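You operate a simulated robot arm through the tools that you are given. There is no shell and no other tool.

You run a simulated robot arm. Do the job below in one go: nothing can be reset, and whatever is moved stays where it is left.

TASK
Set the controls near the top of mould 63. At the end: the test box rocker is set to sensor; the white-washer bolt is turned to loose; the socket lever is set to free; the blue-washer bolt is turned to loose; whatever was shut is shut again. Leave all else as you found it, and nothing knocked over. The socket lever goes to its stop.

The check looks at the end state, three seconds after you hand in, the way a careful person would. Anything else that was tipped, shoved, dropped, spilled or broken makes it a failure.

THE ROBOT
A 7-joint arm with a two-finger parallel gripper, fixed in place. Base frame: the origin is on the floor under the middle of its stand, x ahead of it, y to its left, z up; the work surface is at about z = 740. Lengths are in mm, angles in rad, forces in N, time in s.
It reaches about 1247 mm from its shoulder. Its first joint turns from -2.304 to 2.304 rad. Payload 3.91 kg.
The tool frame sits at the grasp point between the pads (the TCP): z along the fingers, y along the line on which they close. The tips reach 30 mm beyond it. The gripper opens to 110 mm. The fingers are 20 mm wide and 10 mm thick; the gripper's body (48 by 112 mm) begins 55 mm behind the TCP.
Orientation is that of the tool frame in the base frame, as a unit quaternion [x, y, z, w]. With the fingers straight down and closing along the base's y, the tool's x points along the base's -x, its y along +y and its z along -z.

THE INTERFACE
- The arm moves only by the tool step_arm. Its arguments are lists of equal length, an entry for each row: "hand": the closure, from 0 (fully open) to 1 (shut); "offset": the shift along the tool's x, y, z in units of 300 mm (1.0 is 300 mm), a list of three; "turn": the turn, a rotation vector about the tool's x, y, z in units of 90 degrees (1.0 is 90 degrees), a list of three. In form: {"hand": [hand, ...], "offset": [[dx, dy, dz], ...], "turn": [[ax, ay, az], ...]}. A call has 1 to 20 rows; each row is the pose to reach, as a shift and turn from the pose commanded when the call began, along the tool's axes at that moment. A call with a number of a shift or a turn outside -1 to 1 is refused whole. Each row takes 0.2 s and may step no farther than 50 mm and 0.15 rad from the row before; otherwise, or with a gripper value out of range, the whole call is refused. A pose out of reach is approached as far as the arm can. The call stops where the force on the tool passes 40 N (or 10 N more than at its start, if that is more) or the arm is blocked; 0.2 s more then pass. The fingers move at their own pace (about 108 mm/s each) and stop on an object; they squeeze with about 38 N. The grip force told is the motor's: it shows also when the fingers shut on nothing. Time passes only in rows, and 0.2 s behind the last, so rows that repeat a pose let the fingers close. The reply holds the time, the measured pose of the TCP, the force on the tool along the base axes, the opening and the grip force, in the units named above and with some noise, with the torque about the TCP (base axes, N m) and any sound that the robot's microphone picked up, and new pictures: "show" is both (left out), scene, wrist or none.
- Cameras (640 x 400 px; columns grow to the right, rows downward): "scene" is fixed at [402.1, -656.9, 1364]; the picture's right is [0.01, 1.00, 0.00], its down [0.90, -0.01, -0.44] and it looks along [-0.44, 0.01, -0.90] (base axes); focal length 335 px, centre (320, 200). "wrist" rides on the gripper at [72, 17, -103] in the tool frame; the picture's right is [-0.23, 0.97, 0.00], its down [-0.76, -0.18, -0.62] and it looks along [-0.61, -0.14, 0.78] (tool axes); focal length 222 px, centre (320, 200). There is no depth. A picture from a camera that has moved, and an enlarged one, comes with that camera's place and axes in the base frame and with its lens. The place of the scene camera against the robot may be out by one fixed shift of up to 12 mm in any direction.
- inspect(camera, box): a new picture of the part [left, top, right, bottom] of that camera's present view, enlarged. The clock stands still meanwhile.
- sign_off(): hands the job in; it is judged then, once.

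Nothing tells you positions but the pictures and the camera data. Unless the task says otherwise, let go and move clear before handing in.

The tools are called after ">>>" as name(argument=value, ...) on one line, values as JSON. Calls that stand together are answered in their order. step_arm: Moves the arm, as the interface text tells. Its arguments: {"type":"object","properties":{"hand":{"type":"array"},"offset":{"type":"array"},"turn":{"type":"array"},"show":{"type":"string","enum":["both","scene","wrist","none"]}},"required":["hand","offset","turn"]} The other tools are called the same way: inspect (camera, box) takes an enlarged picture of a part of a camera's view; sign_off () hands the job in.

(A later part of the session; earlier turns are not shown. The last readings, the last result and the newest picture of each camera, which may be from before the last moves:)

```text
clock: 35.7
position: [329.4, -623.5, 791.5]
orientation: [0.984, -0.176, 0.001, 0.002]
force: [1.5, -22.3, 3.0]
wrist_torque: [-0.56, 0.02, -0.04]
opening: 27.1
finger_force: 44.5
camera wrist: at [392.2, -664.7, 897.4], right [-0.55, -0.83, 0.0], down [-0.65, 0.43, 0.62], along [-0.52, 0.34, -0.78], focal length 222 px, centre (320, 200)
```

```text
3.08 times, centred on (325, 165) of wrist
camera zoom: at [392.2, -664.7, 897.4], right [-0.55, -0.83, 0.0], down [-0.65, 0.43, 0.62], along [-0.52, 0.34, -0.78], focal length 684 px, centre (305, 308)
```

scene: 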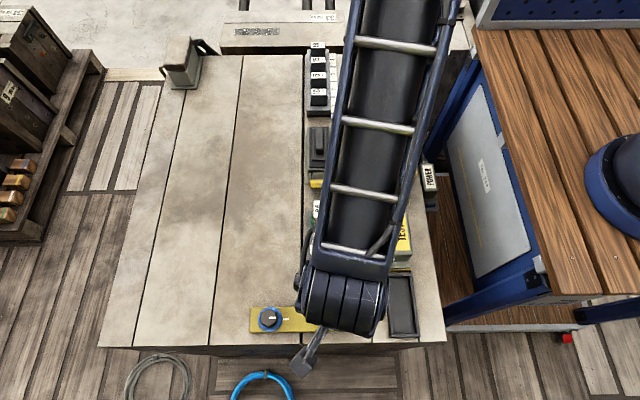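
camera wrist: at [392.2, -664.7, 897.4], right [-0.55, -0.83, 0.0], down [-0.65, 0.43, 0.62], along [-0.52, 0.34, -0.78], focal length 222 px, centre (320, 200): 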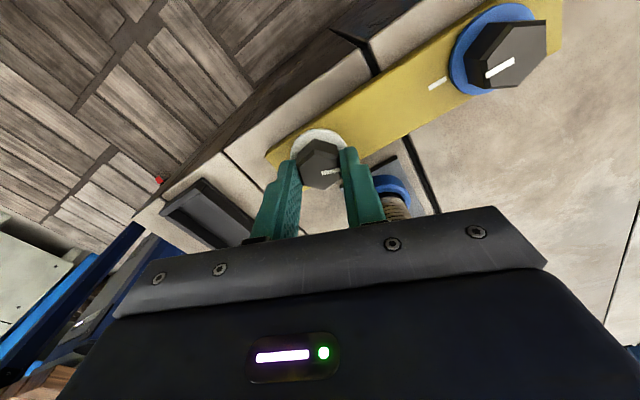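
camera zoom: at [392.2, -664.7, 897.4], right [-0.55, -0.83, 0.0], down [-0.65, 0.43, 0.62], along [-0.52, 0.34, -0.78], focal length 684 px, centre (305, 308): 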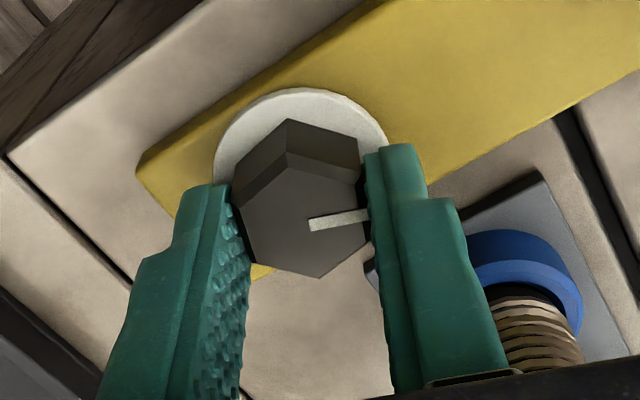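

160° and still turning with no resistance. I'll go on another 40°, watching torque for a stop.

>>> step_arm(hand=[1, 1, 1, 1, 1, 1, 1], offset=[[0.0017, 0.0047, 0.0], [0.0017, 0.0047, 0], [0.0017, 0.0047, 0], [0.0017, 0.0047, 0], [0.0017, 0.0047, 0], [0.0017, 0.0047, 0], [0.0017, 0.0047, 0]], turn=[[0, 0, -0.02], [0, 0, -0.09], [0, 0, -0.16], [0, 0, -0.23], [0, 0, -0.3], [0, 0, -0.37], [0, 0, -0.44]])

>>> inspect(camera="wrist", box=[260, 100, 390, 230])

```text
clock: 36.5
position: [324.7, -627.1, 808.0]
orientation: [0.993, -0.115, -0.014, 0.013]
force: [-12.9, 2.9, 32.7]
wrist_torque: [0.1, 0.08, 0.02]
opening: 0.0
finger_force: 37.5
out of reach, approached as far as the arm can: row 2, 3
stopped in row 3: the force on the tool passed its limit at 188 N (the readings are from after the stop); the commanded pose is now the measured one
camera wrist: at [395.9, -658.0, 910.3], right [-0.44, -0.9, 0.03], down [-0.68, 0.36, 0.64], along [-0.58, 0.26, -0.77], focal length 222 px, centre (320, 200)
```

scene: 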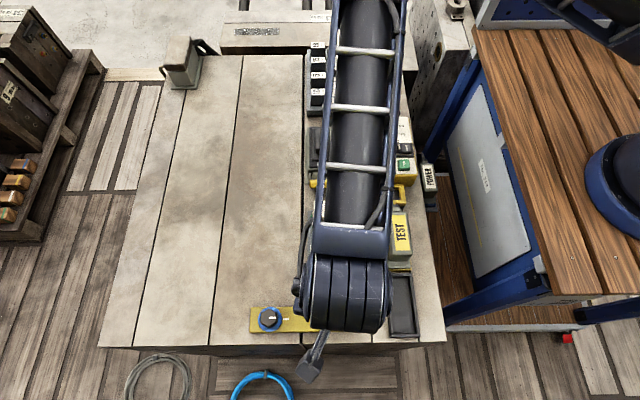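
wrist: 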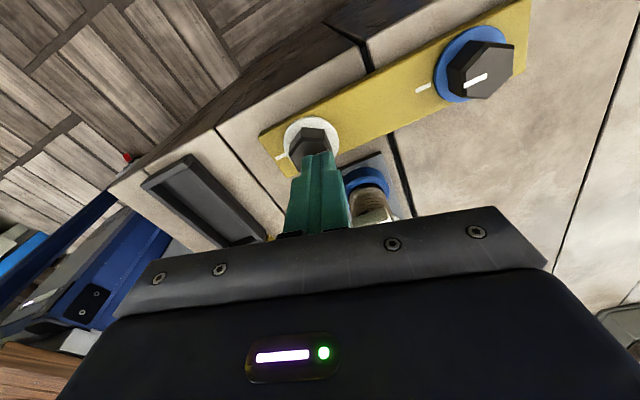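

```text
3.08 times, centred on (325, 165) of wrist
camera zoom: at [395.9, -658.0, 910.3], right [-0.44, -0.9, 0.03], down [-0.68, 0.36, 0.64], along [-0.58, 0.26, -0.77], focal length 684 px, centre (305, 308)
```

zoom: 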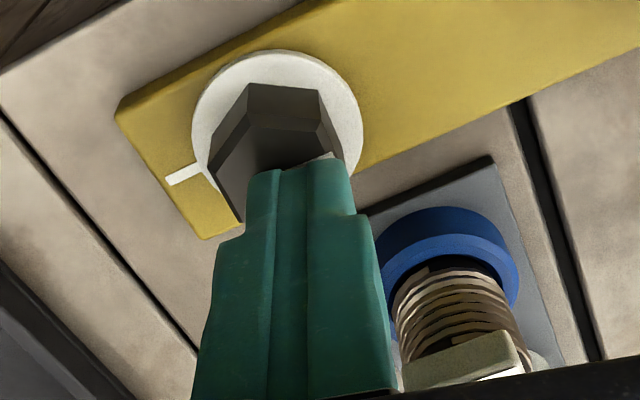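

The wrist ran into its own turning limit and the fingers slipped up off the bolt head; the hand is now resting on top. I'll lift straight up carefully and check nothing was damaged.

>>> step_arm(hand=[1, 1, 1, 1, 1], offset=[[0, 0, -0.02], [0, 0, -0.06], [0, 0, -0.12], [0, 0, -0.22], [0, 0, -0.32]], turn=[[0, 0, 0], [0, 0, 0], [0, 0, 0], [0, 0, 0], [0, 0, 0]])

>>> inspect(camera="wrist", box=[230, 60, 420, 200])

```text
clock: 37.7
position: [326.7, -622.7, 902.7]
orientation: [0.993, -0.115, -0.014, 0.011]
force: [0.8, 0.9, -0.1]
wrist_torque: [0.02, -0.02, 0.01]
opening: 0.0
finger_force: 37.3
camera wrist: at [397.8, -654.7, 1004.6], right [-0.44, -0.9, 0.03], down [-0.68, 0.36, 0.64], along [-0.58, 0.26, -0.77], focal length 222 px, centre (320, 200)
```

scene: 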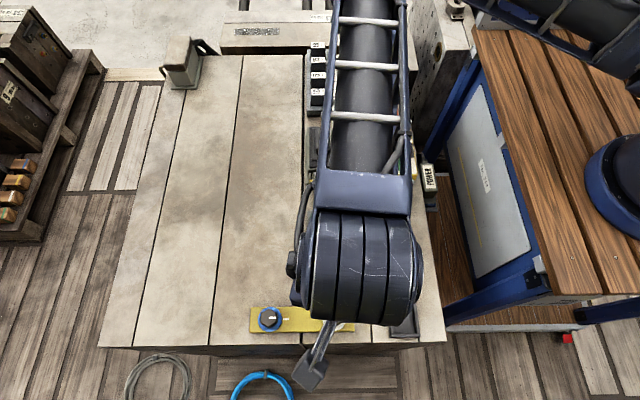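
wrist: 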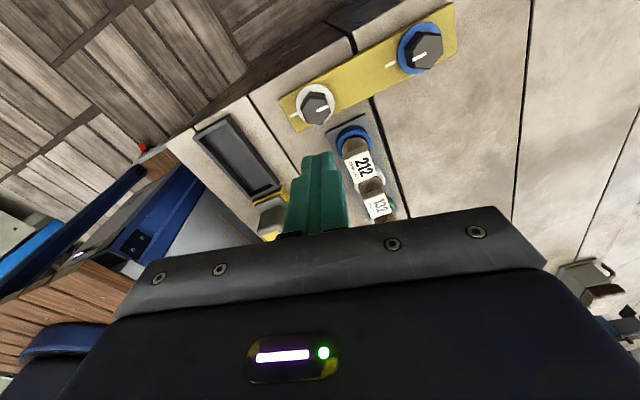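

```text
2.86 times, centred on (325, 130) of wrist
camera zoom: at [397.8, -654.7, 1004.6], right [-0.44, -0.9, 0.03], down [-0.68, 0.36, 0.64], along [-0.58, 0.26, -0.77], focal length 635 px, centre (306, 400)
```

zoom: 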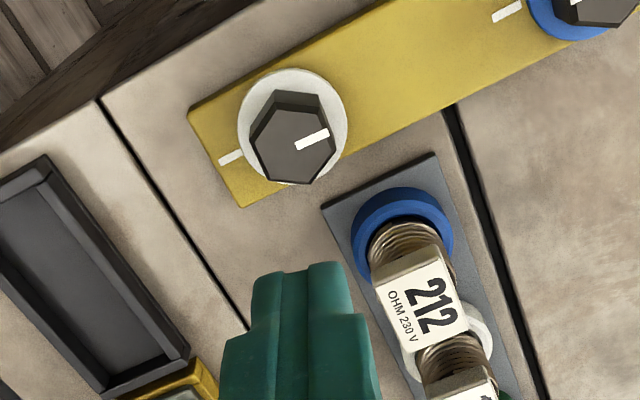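

The bolt and strip are intact, and the white mark now points about 180° from its witness dash, with no stop felt yet. I'll unwind the wrist (also straightening the tilt) so I can re-grip and find whether there's more travel.

>>> step_arm(hand=[1, 1, 1, 1, 1, 1, 0.5, 0.3, 0.3, 0.3, 0.3], offset=[[0, 0, 0], [0, 0, 0], [0, 0, 0], [0, 0, 0], [0, 0, 0], [0, 0, 0], [0, 0, 0], [0, 0, 0], [0, 0, 0], [0, 0, 0], [0, 0, 0]], turn=[[0.0012, -0.0009, 0.084], [0.0024, -0.0018, 0.168], [0.0035, -0.0028, 0.253], [0.0047, -0.0037, 0.337], [0.0059, -0.0046, 0.421], [0.0071, -0.0055, 0.505], [0.0083, -0.0065, 0.589], [0.0095, -0.0074, 0.673], [0.0106, -0.0083, 0.758], [0.0118, -0.0092, 0.842], [0.013, -0.0101, 0.926]])

```text
clock: 40.1
position: [329.1, -625.9, 902.2]
orientation: [-0.665, 0.747, 0.01, -0.007]
force: [-0.2, 0.1, -0.1]
wrist_torque: [-0.03, 0.02, 0.03]
opening: 76.9
finger_force: 0.0
camera wrist: at [307.0, -695.3, 1005.8], right [-0.94, 0.34, 0.02], down [0.28, 0.73, 0.62], along [0.19, 0.59, -0.78], focal length 222 px, centre (320, 200)
```

scene: 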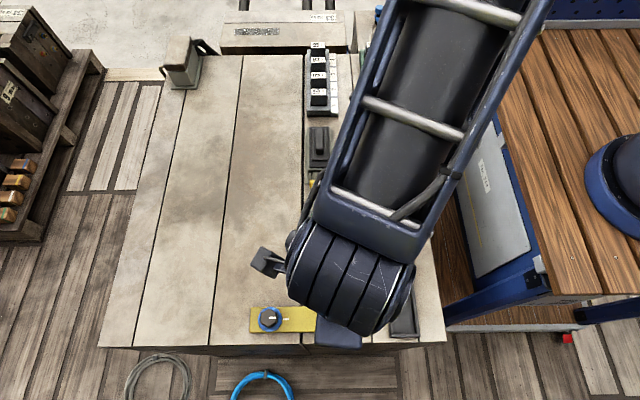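
wrist: 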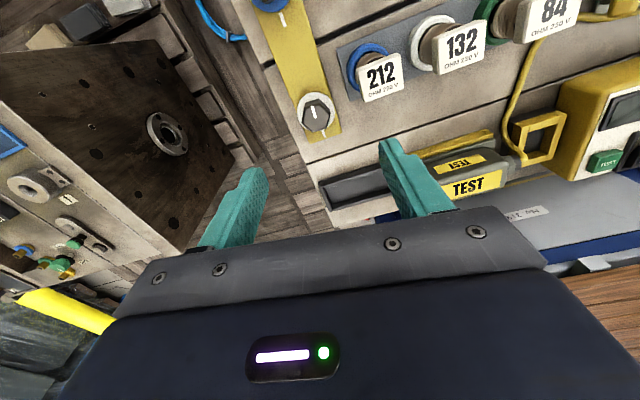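

>>> inspect(camera="wrist", box=[260, 0, 390, 150])

>>> step_arm(hand=[0.3, 0.3, 0.3, 0.3, 0.3, 0.3, 0.3, 0.3, 0.3, 0.3, 0.3], offset=[[0, 0, 0], [0, 0, 0], [0, 0, 0], [0, 0, 0], [0, 0, 0], [0, 0, 0], [0, 0, 0], [0, 0, 0], [0, 0, 0], [0, 0, 0], [0, 0, 0]], turn=[[0.0013, -0.0009, 0.084], [0.0025, -0.0018, 0.168], [0.0038, -0.0027, 0.253], [0.0051, -0.0035, 0.337], [0.0063, -0.0044, 0.421], [0.0076, -0.0053, 0.505], [0.0088, -0.0062, 0.589], [0.0101, -0.0071, 0.673], [0.0114, -0.0079, 0.758], [0.0126, -0.0088, 0.842], [0.0139, -0.0097, 0.926]])

>>> inspect(camera="wrist", box=[150, 60, 400, 200])

```text
2.67 times, centred on (325, 75) of wrist
camera zoom: at [307.0, -695.3, 1005.8], right [-0.94, 0.34, 0.02], down [0.28, 0.73, 0.62], along [0.19, 0.59, -0.78], focal length 592 px, centre (307, 533)
```

zoom: 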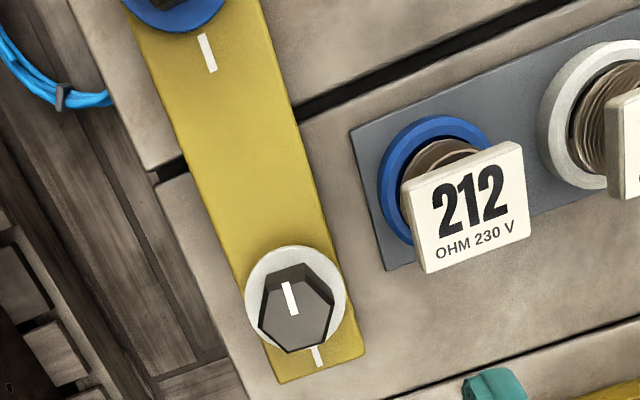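

```text
clock: 42.5
position: [329.7, -625.3, 902.2]
orientation: [-0.002, 1.0, -0.001, -0.001]
force: [-0.2, 1.0, 0.5]
wrist_torque: [0.0, -0.05, 0.02]
opening: 76.9
finger_force: 0.0
camera wrist: at [257.1, -608.0, 1006.0], right [0.23, 0.97, 0.0], down [0.76, -0.18, 0.62], along [0.61, -0.14, -0.78], focal length 222 px, centre (320, 200)
```

scene: 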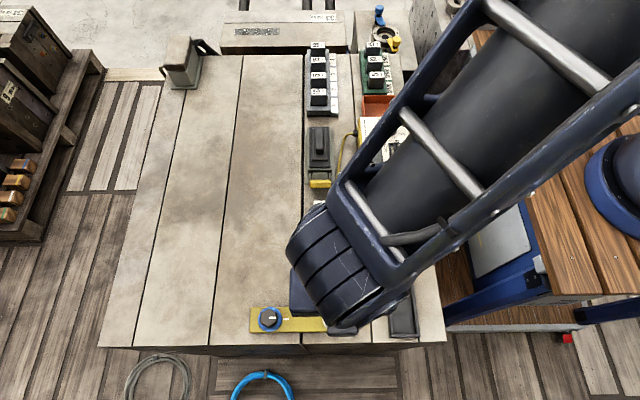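
wrist: 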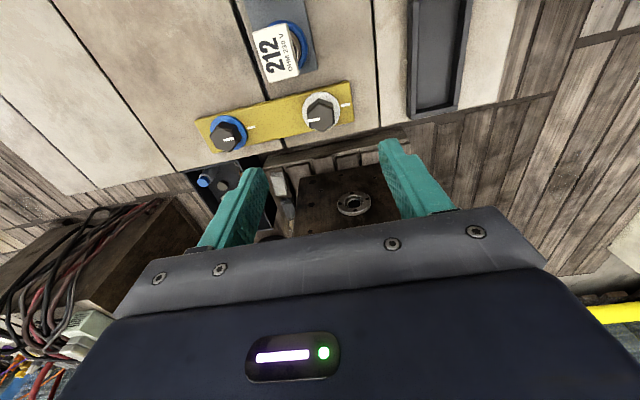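

```text
2.56 times, centred on (275, 130) of wrist
camera zoom: at [257.1, -608.0, 1006.0], right [0.23, 0.97, 0.0], down [0.76, -0.18, 0.62], along [0.61, -0.14, -0.78], focal length 569 px, centre (435, 379)
```

zoom: 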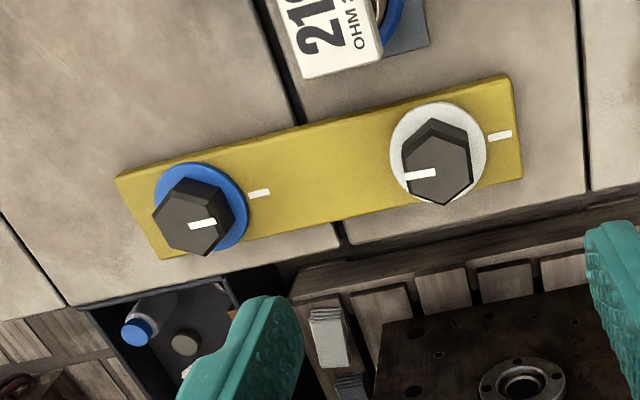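

The white bolt's mark is now opposite its dash (about 180°). I'll re-grip it and try a little further to see if that is the end of its travel.

>>> step_arm(hand=[0.3, 0.3, 0.3, 0.3, 0.3, 0.6, 0.8, 1, 1, 1], offset=[[-0.001, 0.005, 0.1], [-0.001, 0.005, 0.2], [-0.001, 0.005, 0.3], [-0.001, 0.005, 0.35], [-0.001, 0.005, 0.37], [-0.001, 0.005, 0.37], [-0.001, 0.005, 0.37], [-0.001, 0.005, 0.37], [-0.001, 0.005, 0.37], [-0.001, 0.005, 0.37]], turn=[[0, 0, 0], [0, 0, 0], [0, 0, 0], [0, 0, 0], [0, 0, 0], [0, 0, 0], [0, 0, 0], [0, 0, 0], [0, 0, 0], [0, 0, 0]])

>>> inspect(camera="wrist", box=[260, 100, 390, 230])

```text
clock: 44.7
position: [328.4, -625.0, 790.3]
orientation: [-0.002, 1.0, -0.001, 0.0]
force: [3.0, -3.0, -1.4]
wrist_torque: [0.35, -0.08, -0.01]
opening: 27.0
finger_force: 44.9
camera wrist: at [257.5, -607.5, 894.2], right [0.22, 0.97, 0.0], down [0.76, -0.17, 0.62], along [0.61, -0.14, -0.78], focal length 222 px, centre (320, 200)
```

scene: 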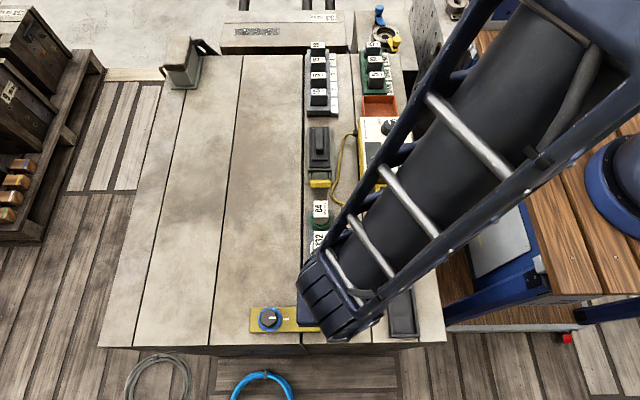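
wrist: 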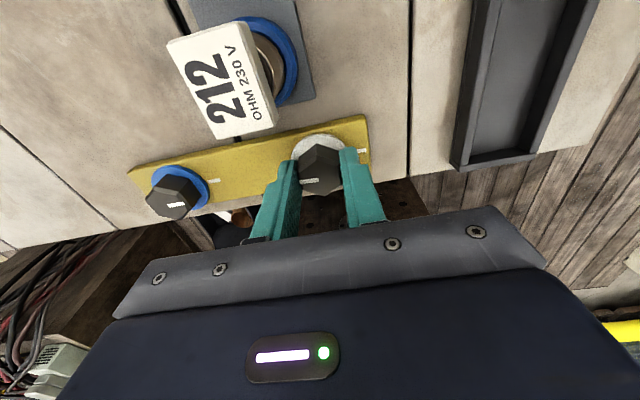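

```text
3.08 times, centred on (325, 165) of wrist
camera zoom: at [257.5, -607.5, 894.2], right [0.22, 0.97, 0.0], down [0.76, -0.17, 0.62], along [0.61, -0.14, -0.78], focal length 684 px, centre (305, 308)
```

zoom: 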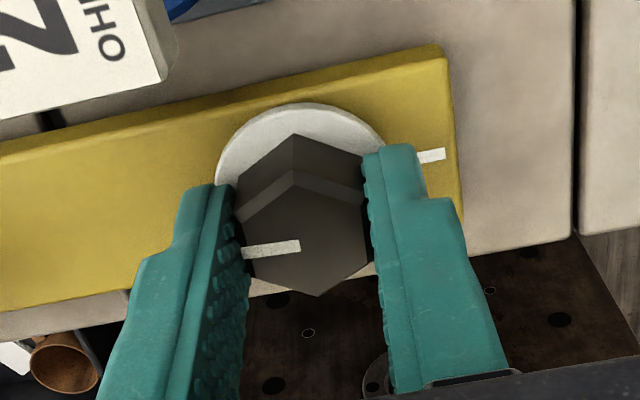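

Gripped again with the head well centred. I'll try 20° more counter-clockwise and watch the torque.

>>> step_arm(hand=[1, 1, 1, 1, 1], offset=[[0, 0, 0], [0, 0, 0], [0, 0, 0], [0, 0, 0], [0, 0, 0]], turn=[[0, 0, -0.04], [0, 0, -0.08], [0, 0, -0.12], [0, 0, -0.16], [0, 0, -0.2]])

>>> inspect(camera="wrist", box=[260, 100, 390, 230])

```text
clock: 45.9
position: [328.4, -625.6, 791.0]
orientation: [-0.159, 0.987, 0.0, 0.001]
force: [6.0, -16.7, -0.4]
wrist_torque: [0.01, -0.18, -0.01]
opening: 26.9
finger_force: 44.8
camera wrist: at [255.9, -631.0, 894.4], right [-0.09, 1.0, 0.0], down [0.78, 0.07, 0.62], along [0.62, 0.05, -0.78], focal length 222 px, centre (320, 200)
```

scene: 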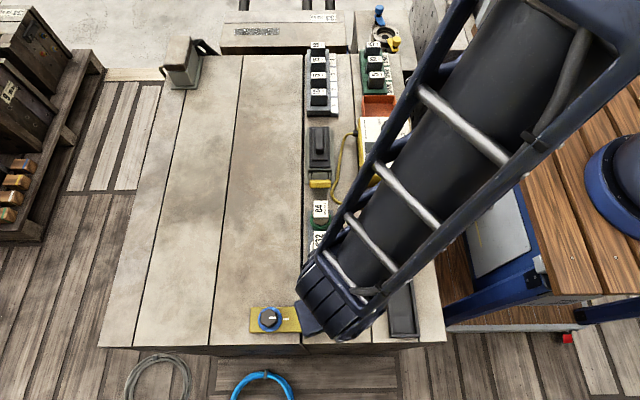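
wrist: 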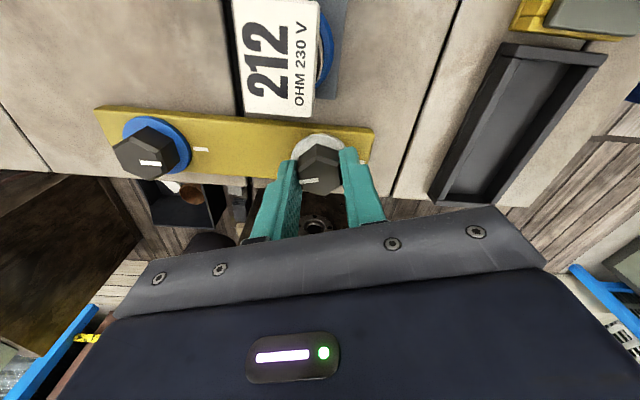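

```text
3.08 times, centred on (325, 165) of wrist
camera zoom: at [255.9, -631.0, 894.4], right [-0.09, 1.0, 0.0], down [0.78, 0.07, 0.62], along [0.62, 0.05, -0.78], focal length 684 px, centre (305, 308)
```

zoom: 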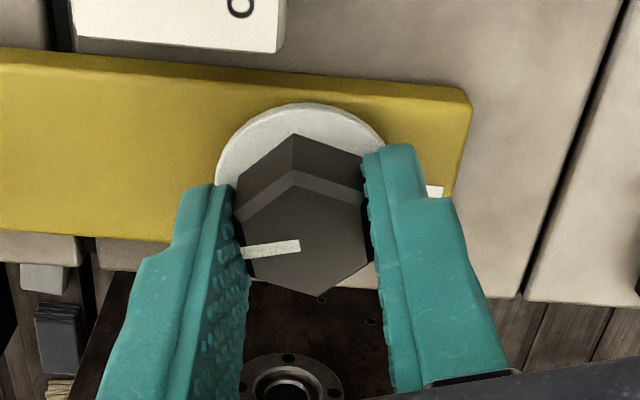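

It still turns freely at about 200°. I'll continue in measured increments, unloading the side force, and keep watching for a stop.

>>> step_arm(hand=[1, 1, 1, 1, 1, 1, 1, 1], offset=[[0, -0.003, 0], [0, -0.003, 0], [0, -0.003, 0], [0, -0.003, 0], [0, -0.003, 0], [0, -0.003, 0], [0, -0.003, 0], [0, -0.003, 0]], turn=[[0, 0, -0.07], [0, 0, -0.14], [0, 0, -0.21], [0, 0, -0.28], [0, 0, -0.35], [0, 0, -0.42], [0, 0, -0.49], [0, 0, -0.56]])

>>> inspect(camera="wrist", box=[260, 100, 390, 230])

```text
clock: 47.7
position: [329.4, -626.1, 791.5]
orientation: [-0.565, 0.825, -0.001, -0.001]
force: [28.2, -24.5, 3.2]
wrist_torque: [-0.39, -0.34, -0.06]
opening: 26.9
finger_force: 45.4
camera wrist: at [288.5, -686.4, 895.3], right [-0.83, 0.56, 0.0], down [0.44, 0.65, 0.62], along [0.35, 0.51, -0.78], focal length 222 px, centre (320, 200)
```

scene: 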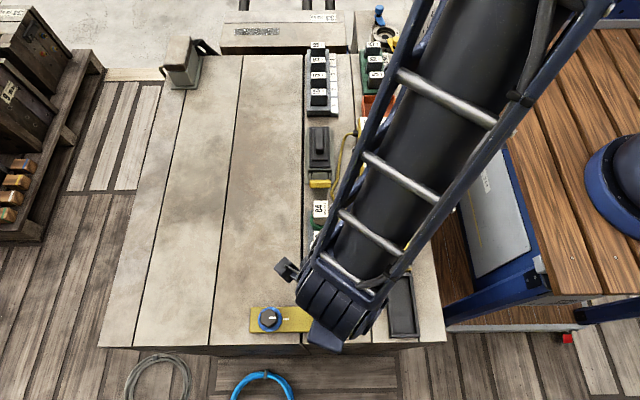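
wrist: 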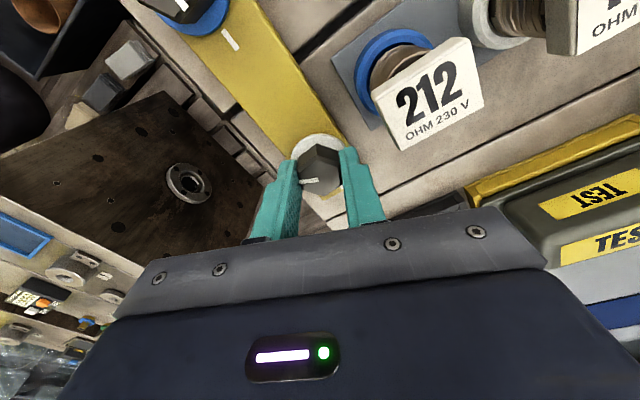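

```text
3.08 times, centred on (325, 165) of wrist
camera zoom: at [288.5, -686.4, 895.3], right [-0.83, 0.56, 0.0], down [0.44, 0.65, 0.62], along [0.35, 0.51, -0.78], focal length 684 px, centre (305, 308)
```

zoom: 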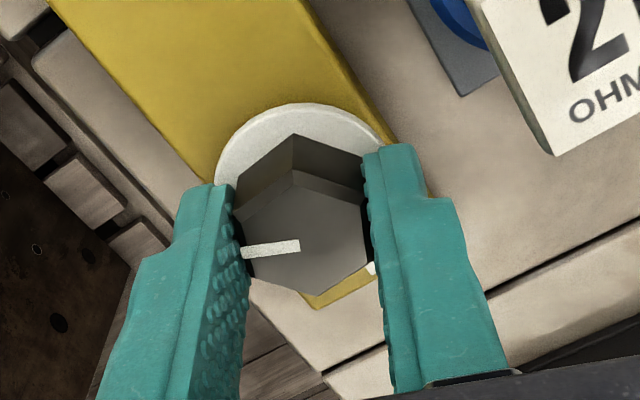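

About 248° and still no stop, though the side load is building. I'll recentre the hand on the bolt and go a bit further.

>>> step_arm(hand=[1, 1, 1, 1, 1, 1, 1, 1], offset=[[0.0016, -0.005, 0], [0.0032, -0.0095, 0], [0.0032, -0.0095, 0], [0.0032, -0.0095, 0], [0.0032, -0.0095, 0], [0.0032, -0.0095, 0], [0.0032, -0.0095, 0], [0.0032, -0.0095, 0]], turn=[[0, 0, 0], [0, 0, 0], [0, 0, -0.06], [0, 0, -0.12], [0, 0, -0.18], [0, 0, -0.24], [0, 0, -0.3], [0, 0, -0.36]])

>>> inspect(camera="wrist", box=[260, 100, 390, 230])

```text
clock: 49.5
position: [329.9, -626.9, 790.9]
orientation: [0.772, -0.636, 0.0, 0.001]
force: [-20.3, 11.1, 11.9]
wrist_torque: [0.29, 0.36, -0.39]
opening: 27.4
finger_force: 44.9
camera wrist: at [328.7, -700.9, 894.9], right [-1.0, 0.04, 0.0], down [0.03, 0.78, 0.62], along [0.02, 0.62, -0.78], focal length 222 px, centre (320, 200)
```

scene: 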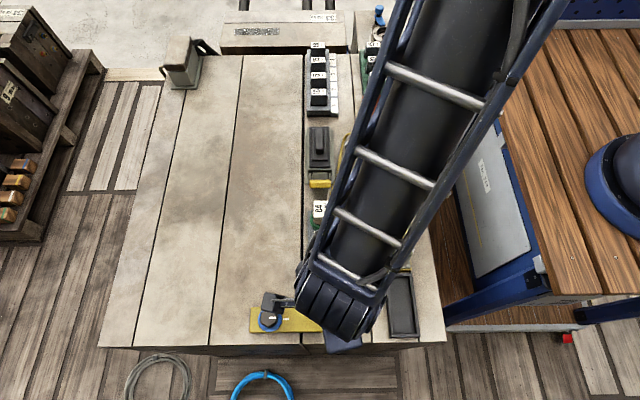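
wrist: 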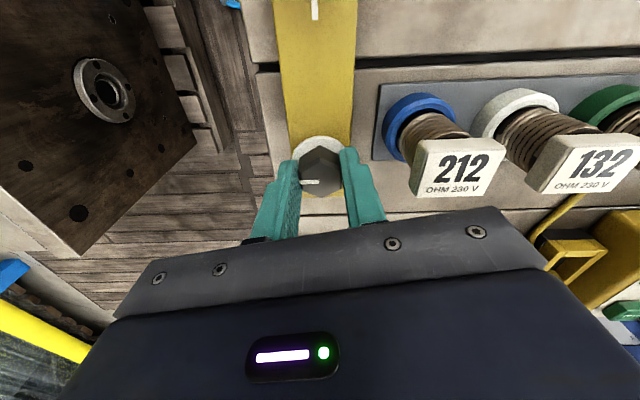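

```text
3.08 times, centred on (325, 165) of wrist
camera zoom: at [328.7, -700.9, 894.9], right [-1.0, 0.04, 0.0], down [0.03, 0.78, 0.62], along [0.02, 0.62, -0.78], focal length 684 px, centre (305, 308)
```

zoom: 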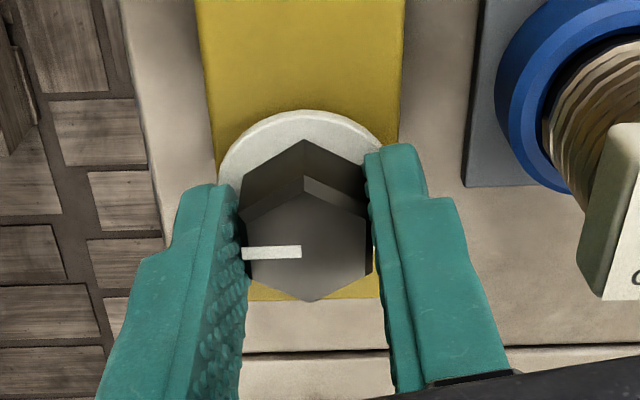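

There's the stop: torque jumped to 0.39 N·m, the grip began to slip on the hex, and the mark now points straight to +x, exactly 270° round. The white bolt is fully loosened; I'll open gently and lift away.

>>> step_arm(hand=[1, 0.7, 0.6, 0.5, 0.3, 0.3, 0.3, 0.3, 0.3, 0.3], offset=[[0, 0, 0], [0, 0, 0], [0, 0, 0], [0, 0, 0], [0, 0, 0], [0, 0, -0.05], [0, 0, -0.1], [0, 0, -0.18], [0, 0, -0.26], [0, 0, -0.34]], turn=[[0, 0, 0.04], [0, 0, 0.04], [0, 0, 0.04], [0, 0, 0.04], [0, 0, 0.04], [0, 0, 0.04], [0, 0, 0.04], [0, 0, 0.04], [0, 0, 0.04], [0, 0, 0.04]])

>>> inspect(camera="wrist", box=[240, 40, 400, 180])

```text
clock: 51.7
position: [335.2, -625.5, 892.3]
orientation: [0.751, -0.66, 0.001, 0.0]
force: [-0.1, 0.9, -0.1]
wrist_torque: [0.01, 0.03, -0.03]
opening: 76.9
finger_force: 0.1
camera wrist: at [327.8, -698.7, 997.2], right [-0.99, 0.1, 0.0], down [0.08, 0.78, 0.62], along [0.06, 0.62, -0.78], focal length 222 px, centre (320, 200)
```

scene: 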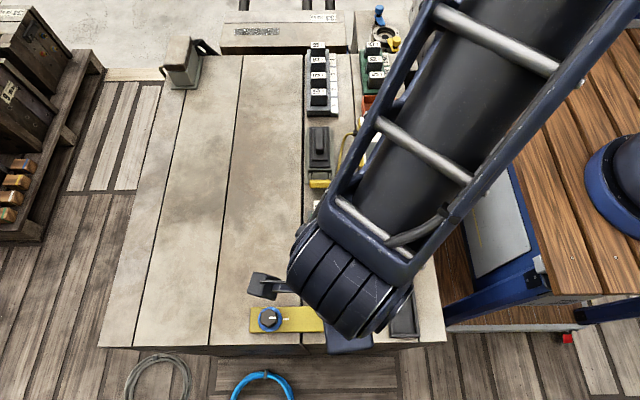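
wrist: 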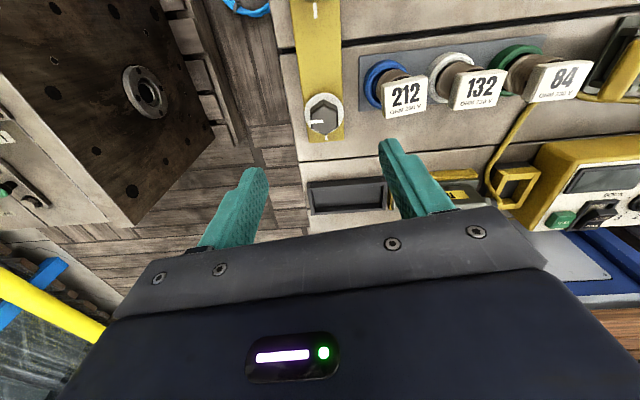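

```text
2.86 times, centred on (320, 110) of wrist
camera zoom: at [327.8, -698.7, 997.2], right [-0.99, 0.1, 0.0], down [0.08, 0.78, 0.62], along [0.06, 0.62, -0.78], focal length 635 px, centre (320, 457)
```

zoom: 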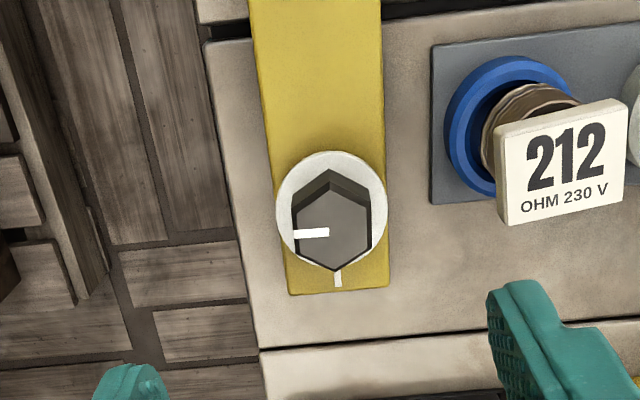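

The white bolt is done: its mark sits at 270°. Now I'll unwind the wrist while moving over to the blue bolt at about (332, −734), staying high.

>>> step_arm(hand=[0.3, 0.3, 0.3, 0.3, 0.3, 0.3, 0.3, 0.3, 0.3, 0.3, 0.3], offset=[[0.032, 0.005, 0], [0.065, 0.01, 0], [0.097, 0.015, 0], [0.13, 0.02, 0], [0.162, 0.026, 0], [0.195, 0.031, 0], [0.227, 0.036, 0], [0.26, 0.041, 0], [0.292, 0.046, 0], [0.325, 0.051, 0], [0.357, 0.0566, 0]], turn=[[0, 0, 0.087], [0, 0, 0.175], [0, 0, 0.262], [0, 0, 0.35], [0, 0, 0.437], [0, 0, 0.525], [0, 0, 0.612], [0, 0, 0.7], [0, 0, 0.787], [0, 0, 0.875], [0, 0, 0.96]])

```text
clock: 54.1
position: [329.8, -735.7, 893.6]
orientation: [-0.094, 0.996, -0.001, 0.0]
force: [-0.2, -0.2, -0.3]
wrist_torque: [0.01, -0.02, -0.05]
opening: 77.0
finger_force: 0.0
camera wrist: at [255.3, -731.6, 996.9], right [0.04, 1.0, 0.0], down [0.78, -0.03, 0.62], along [0.62, -0.03, -0.78], focal length 222 px, centre (320, 200)
```

scene: 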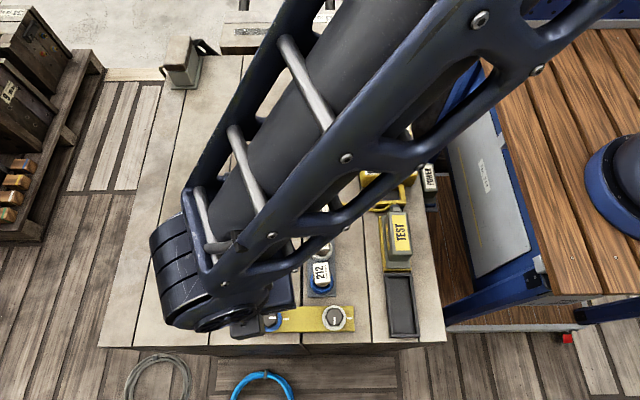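
wrist: 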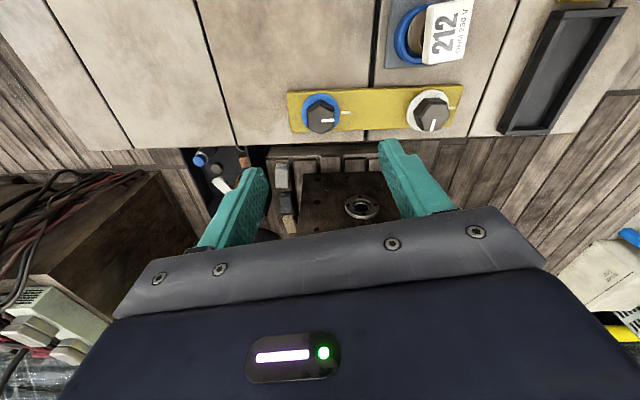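

>>> inspect(camera="wrist", box=[270, 70, 470, 160])

>>> inspect(camera="scene", box=[290, 260, 370, 350])

```text
3.20 times, centred on (370, 115) of wrist
camera zoom: at [255.3, -731.6, 996.9], right [0.04, 1.0, 0.0], down [0.78, -0.03, 0.62], along [0.62, -0.03, -0.78], focal length 711 px, centre (160, 472)
```

zoom: 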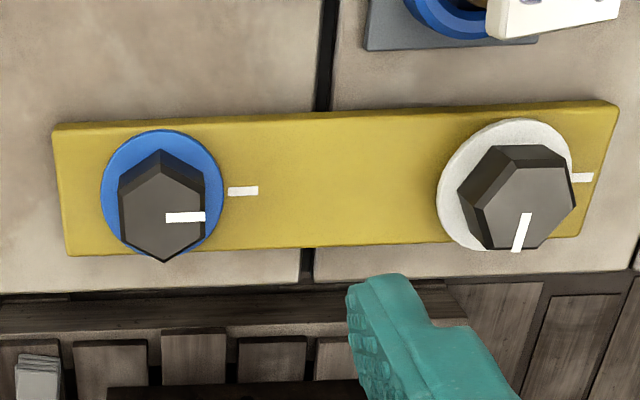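

```text
4.44 times, centred on (330, 305) of scene
camera zoom: at [402.1, -656.9, 1364.0], right [0.01, 1.0, 0.0], down [0.9, -0.01, -0.44], along [-0.44, 0.01, -0.9], focal length 1488 px, centre (276, -267)
```

zoom: 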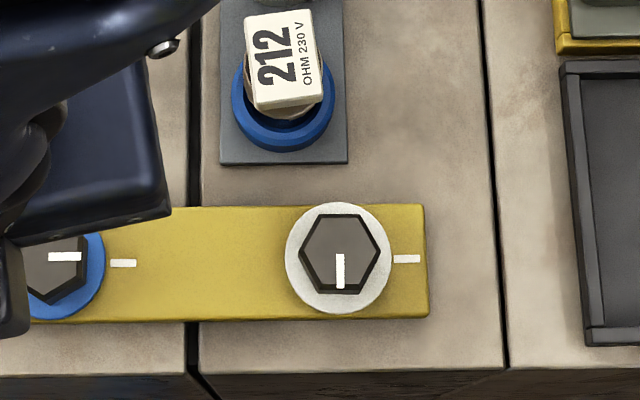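

The white bolt clearly shows its mark at 270°, pointing toward the front edge. The blue bolt's centre is at about (330, −734). I'll square the hand and come down partway to check the centring.

>>> step_arm(hand=[0.3, 0.3, 0.3, 0.3, 0.3], offset=[[-0.001, 0.006, 0], [-0.001, 0.006, 0.05], [-0.001, 0.006, 0.1], [-0.001, 0.006, 0.16], [-0.001, 0.006, 0.2]], turn=[[0, 0, 0.06], [0, 0, 0.12], [0, 0, 0.12], [0, 0, 0.12], [0, 0, 0.12]])

>>> inspect(camera="wrist", box=[240, 80, 410, 230])

```text
clock: 55.3
position: [329.9, -735.7, 833.4]
orientation: [-0.002, 1.0, -0.001, 0.0]
force: [0.7, 0.4, -0.6]
wrist_torque: [-0.03, -0.01, -0.01]
opening: 77.2
finger_force: 0.0
camera wrist: at [257.5, -717.3, 937.6], right [0.22, 0.97, 0.0], down [0.76, -0.17, 0.62], along [0.61, -0.14, -0.78], focal length 222 px, centre (320, 200)
```

scene: 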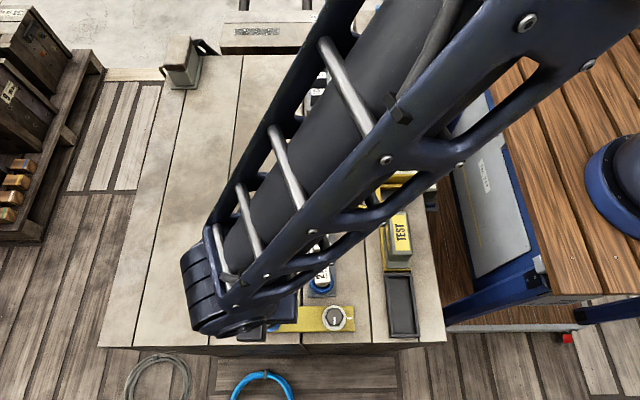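
wrist: 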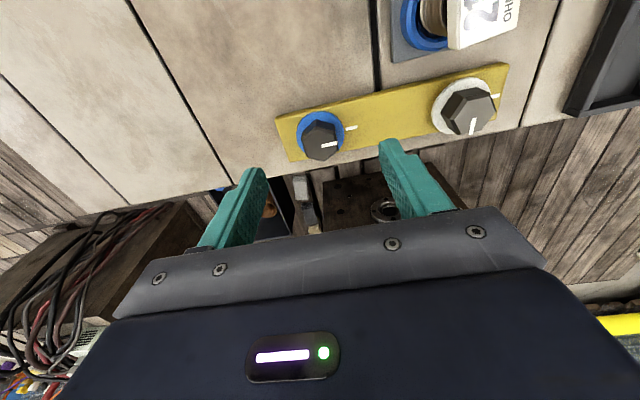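

```text
2.67 times, centred on (325, 155) of wrist
camera zoom: at [257.5, -717.3, 937.6], right [0.22, 0.97, 0.0], down [0.76, -0.17, 0.62], along [0.61, -0.14, -0.78], focal length 592 px, centre (307, 320)
```

zoom: 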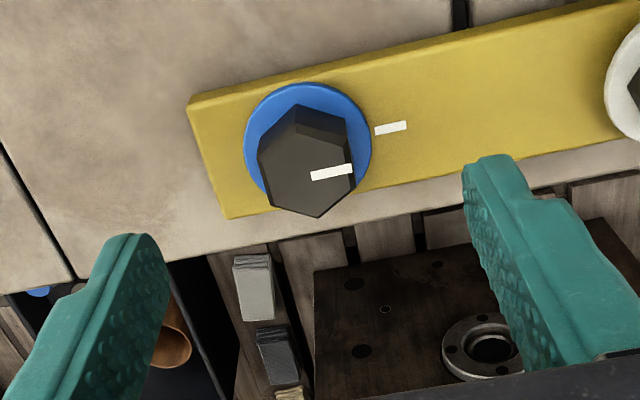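

Centring looks good (about 1 mm adjustment). I'll lower around the blue bolt's head and close on it.

>>> step_arm(hand=[0.3, 0.3, 0.3, 0.3, 0.6, 0.8, 1, 1, 1], offset=[[0.0035, 0, 0.05], [0.0035, 0, 0.1], [0.0035, 0, 0.13], [0.0035, 0, 0.143], [0.0035, 0, 0.143], [0.0035, 0, 0.143], [0.0035, 0, 0.143], [0.0035, 0, 0.143], [0.0035, 0, 0.143]], turn=[[0, 0, 0], [0, 0, 0], [0, 0, 0], [0, 0, 0], [0, 0, 0], [0, 0, 0], [0, 0, 0], [0, 0, 0], [0, 0, 0]])

>>> inspect(camera="wrist", box=[260, 100, 390, 230])

```text
clock: 57.3
position: [328.9, -735.1, 790.5]
orientation: [-0.002, 1.0, -0.002, 0.0]
force: [2.5, -24.8, -2.8]
wrist_torque: [-0.26, -0.14, -0.04]
opening: 26.9
finger_force: 43.9
camera wrist: at [257.1, -717.2, 893.9], right [0.22, 0.97, 0.0], down [0.76, -0.17, 0.62], along [0.61, -0.14, -0.78], focal length 222 px, centre (320, 200)
```

scene: 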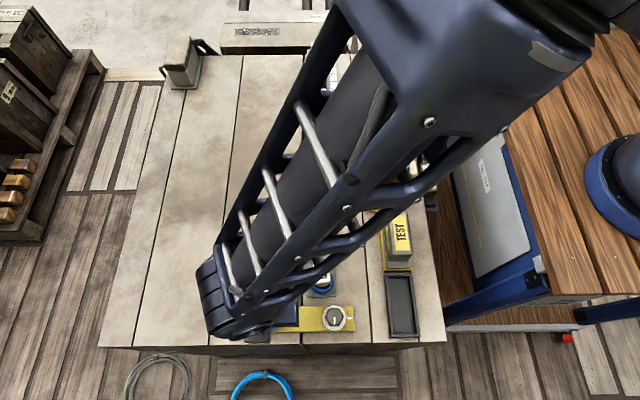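
wrist: 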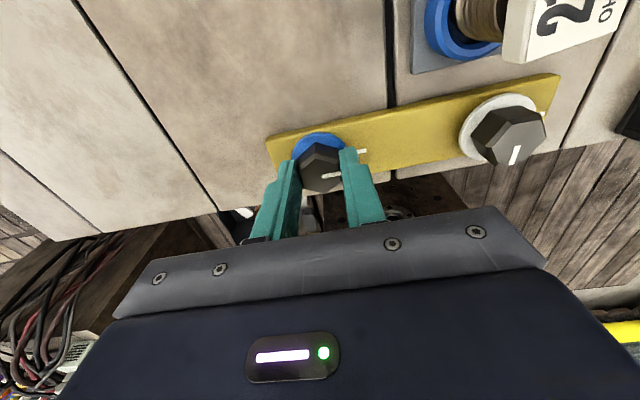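

```text
3.08 times, centred on (325, 165) of wrist
camera zoom: at [257.1, -717.2, 893.9], right [0.22, 0.97, 0.0], down [0.76, -0.17, 0.62], along [0.61, -0.14, -0.78], focal length 684 px, centre (305, 308)
```

zoom: 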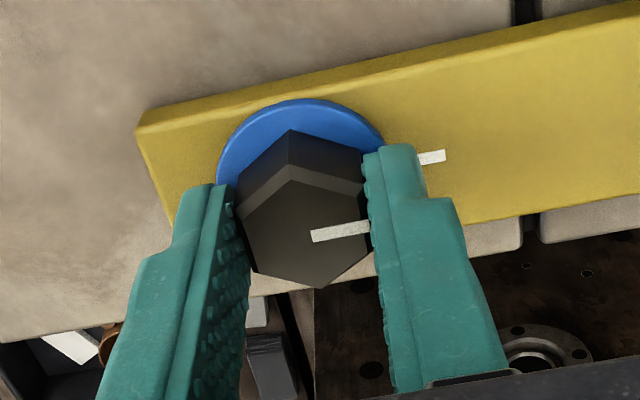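

Gripped at 26.9 mm. I'll ease the 25 N side load with a 2 mm shift and begin turning counter-clockwise.

>>> step_arm(hand=[1, 1, 1, 1, 1, 1, 1], offset=[[0, -0.004, 0], [0, -0.007, 0], [0, -0.007, 0], [0, -0.007, 0], [0, -0.007, 0], [0, -0.007, 0], [0, -0.007, 0]], turn=[[0, 0, 0], [0, 0, 0], [0, 0, -0.07], [0, 0, -0.14], [0, 0, -0.21], [0, 0, -0.28], [0, 0, -0.333]], show="wrist")

```text
clock: 58.9
position: [328.9, -735.9, 789.7]
orientation: [-0.261, 0.965, 0.0, 0.0]
force: [23.1, -1.0, 12.9]
wrist_torque: [0.42, -0.86, -0.02]
opening: 27.1
finger_force: 45.1
camera wrist: at [258.7, -756.8, 893.8], right [-0.3, 0.96, 0.0], down [0.75, 0.23, 0.62], along [0.6, 0.18, -0.78], focal length 222 px, centre (320, 200)
```

wrist: 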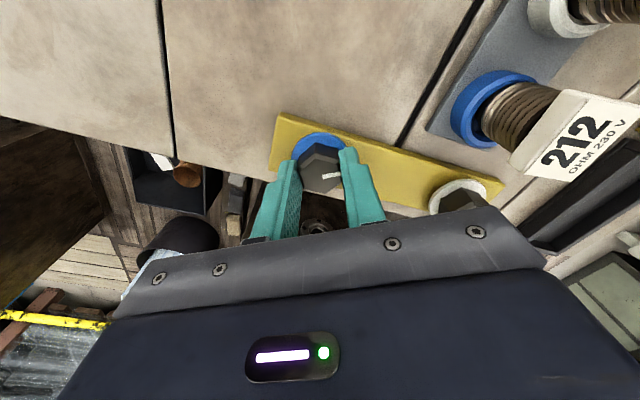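

Turning freely at 30°. I'll shift 2 mm toward +x to relieve the load and continue.

>>> step_arm(hand=[1, 1, 1, 1, 1, 1, 1], offset=[[-0.003, -0.002, -0.001], [-0.0058, -0.0033, -0.002], [-0.0058, -0.0033, -0.002], [-0.0058, -0.0033, -0.002], [-0.0058, -0.0033, -0.002], [-0.0058, -0.0033, -0.002], [-0.0058, -0.0033, -0.002]], turn=[[0, 0, 0], [0, 0, 0], [0, 0, -0.07], [0, 0, -0.14], [0, 0, -0.21], [0, 0, -0.28], [0, 0, -0.333]], show="wrist")

```text
clock: 60.5
position: [329.6, -737.1, 790.6]
orientation: [-0.502, 0.865, -0.001, -0.001]
force: [12.5, -15.5, 1.7]
wrist_torque: [-0.28, 0.03, 0.0]
opening: 27.3
finger_force: 44.8
camera wrist: at [279.6, -789.8, 894.8], right [-0.73, 0.68, 0.0], down [0.53, 0.57, 0.62], along [0.42, 0.45, -0.78], focal length 222 px, centre (320, 200)
```

wrist: 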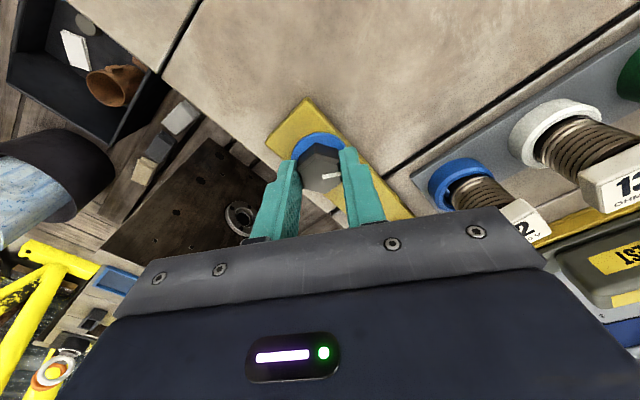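

>>> step_arm(hand=[1, 1, 1, 1, 1, 1, 1, 1], offset=[[0.001, -0.003, 0], [0.0018, -0.0049, 0], [0.0018, -0.0049, 0], [0.0018, -0.0049, 0], [0.0018, -0.0049, 0], [0.0018, -0.0049, 0], [0.0018, -0.0049, 0], [0.0018, -0.0049, 0]], turn=[[0, 0, 0], [0, 0, 0], [0, 0, -0.07], [0, 0, -0.14], [0, 0, -0.21], [0, 0, -0.28], [0, 0, -0.35], [0, 0, -0.42]], show="wrist")

```text
clock: 62.3
position: [330.1, -735.8, 790.4]
orientation: [0.755, -0.656, 0.001, 0.001]
force: [-6.3, 11.3, 16.7]
wrist_torque: [0.63, -0.03, -0.01]
opening: 26.8
finger_force: 44.8
camera wrist: at [324.5, -809.7, 895.0], right [-1.0, 0.09, 0.0], down [0.07, 0.78, 0.62], along [0.06, 0.62, -0.78], focal length 222 px, centre (320, 200)
```

wrist: 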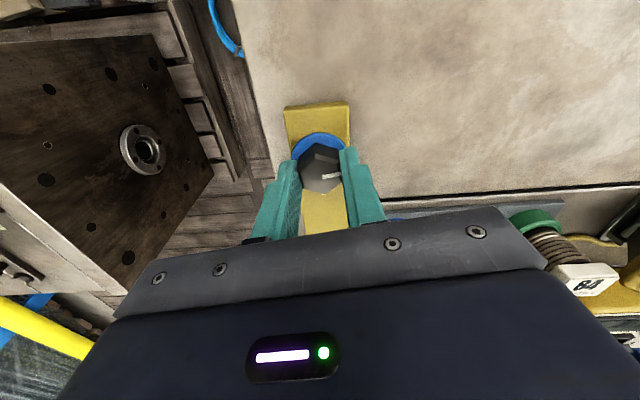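

About 98° and smooth. One more stretch to about 138° before re-gripping, staying clear of the wrist limit.

>>> step_arm(hand=[1, 1, 1, 1, 1, 1, 1, 1], offset=[[-0.002, 0.001, -0.002], [-0.0035, 0.0012, -0.003], [-0.0035, 0.0012, -0.003], [-0.0035, 0.0012, -0.003], [-0.0035, 0.0012, -0.003], [-0.0035, 0.0012, -0.003], [-0.0035, 0.0012, -0.003], [-0.0035, 0.0012, -0.003]], turn=[[0, 0, 0], [0, 0, 0], [0, 0, -0.07], [0, 0, -0.14], [0, 0, -0.21], [0, 0, -0.28], [0, 0, -0.35], [0, 0, -0.42]], show="wrist")

>>> inspect(camera="wrist", box=[260, 100, 390, 230])

```text
clock: 64.1
position: [330.9, -736.4, 792.4]
orientation: [0.926, -0.377, 0.002, 0.001]
force: [24.9, -12.7, 2.7]
wrist_torque: [-0.37, -1.15, -0.02]
opening: 26.8
finger_force: 45.0
camera wrist: at [372.0, -797.7, 896.1], right [-0.84, -0.54, 0.0], down [-0.42, 0.66, 0.62], along [-0.34, 0.52, -0.78], focal length 222 px, centre (320, 200)
```

wrist: 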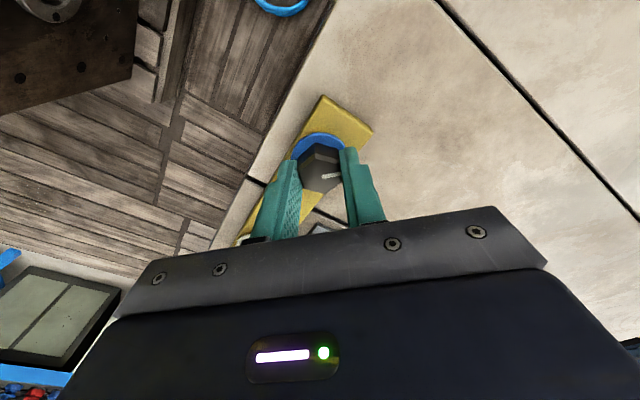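

```text
3.08 times, centred on (325, 165) of wrist
camera zoom: at [372.0, -797.7, 896.1], right [-0.84, -0.54, 0.0], down [-0.42, 0.66, 0.62], along [-0.34, 0.52, -0.78], focal length 684 px, centre (305, 308)
```

zoom: 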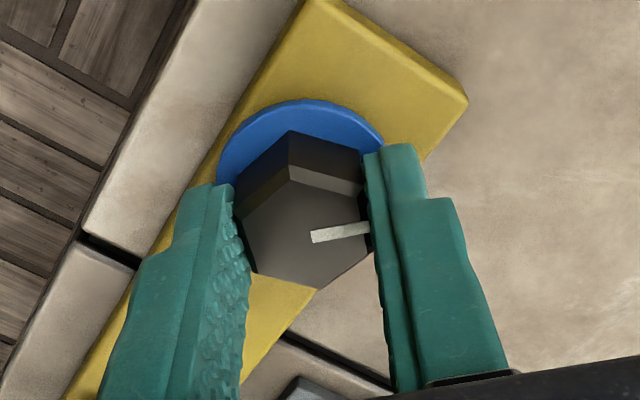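

The blue bolt is at about 136°. I'll ease the load, release, lift clear and unwind the wrist for a second grip.

>>> step_arm(hand=[1, 1, 0.7, 0.6, 0.5, 0.3, 0.3, 0.3, 0.3, 0.3], offset=[[0.0035, -0.001, 0], [0.006, -0.002, 0], [0.006, -0.002, 0], [0.006, -0.002, 0], [0.006, -0.002, 0], [0.006, -0.002, 0], [0.006, -0.002, -0.05], [0.006, -0.002, -0.1], [0.006, -0.002, -0.16], [0.006, -0.002, -0.24]], turn=[[0, 0, 0], [0, 0, 0], [0, 0, 0], [0, 0, 0], [0, 0, 0], [0, 0, 0], [0, 0, 0], [0, 0, 0], [0, 0, 0], [0, 0, 0]], show="wrist")

>>> step_arm(hand=[0.3, 0.3, 0.3, 0.3, 0.3, 0.3, 0.3, 0.3, 0.3, 0.3, 0.3], offset=[[0, 0, 0], [0, 0, 0], [0, 0, 0], [0, 0, 0], [0, 0, 0], [0, 0, 0], [0, 0, 0], [0, 0, 0], [0, 0, 0], [0, 0, 0], [0, 0, 0]], turn=[[0, 0, 0.09], [0, 0, 0.181], [0, 0, 0.272], [0, 0, 0.363], [0, 0, 0.454], [0, 0, 0.545], [0, 0, 0.636], [0, 0, 0.727], [0, 0, 0.818], [0, 0, 0.909], [0, 0, 1.0]], show="wrist")

```text
clock: 66.3
position: [331.3, -737.7, 863.1]
orientation: [0.926, -0.377, 0.0, 0.0]
force: [0.7, 0.7, -0.2]
wrist_torque: [-0.03, 0.02, 0.0]
opening: 77.0
finger_force: 0.0
camera wrist: at [372.3, -798.6, 967.0], right [-0.84, -0.54, 0.0], down [-0.42, 0.66, 0.62], along [-0.34, 0.52, -0.78], focal length 222 px, centre (320, 200)
```

wrist: 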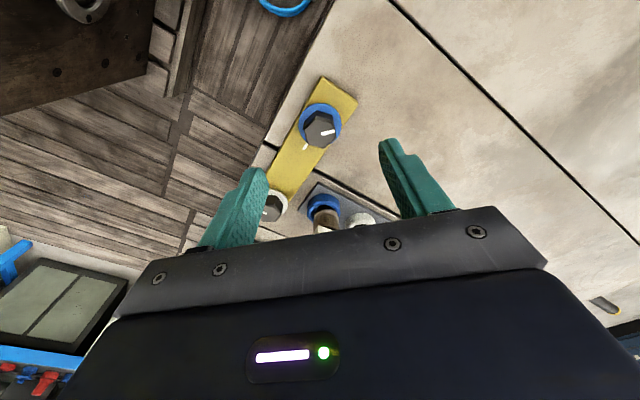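

```text
clock: 68.7
position: [331.8, -737.9, 862.8]
orientation: [-0.386, 0.922, -0.001, -0.001]
force: [-0.3, 0.5, 0.1]
wrist_torque: [-0.01, 0.01, -0.03]
opening: 77.2
finger_force: 0.0
camera wrist: at [270.2, -775.9, 967.7], right [-0.54, 0.84, 0.0], down [0.66, 0.42, 0.62], along [0.53, 0.33, -0.78], focal length 222 px, centre (320, 200)
```

wrist: 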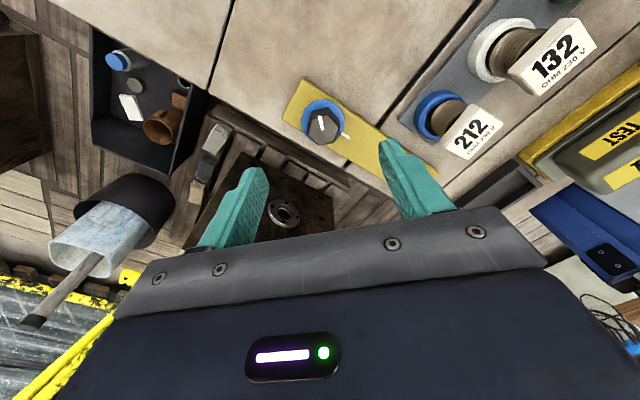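

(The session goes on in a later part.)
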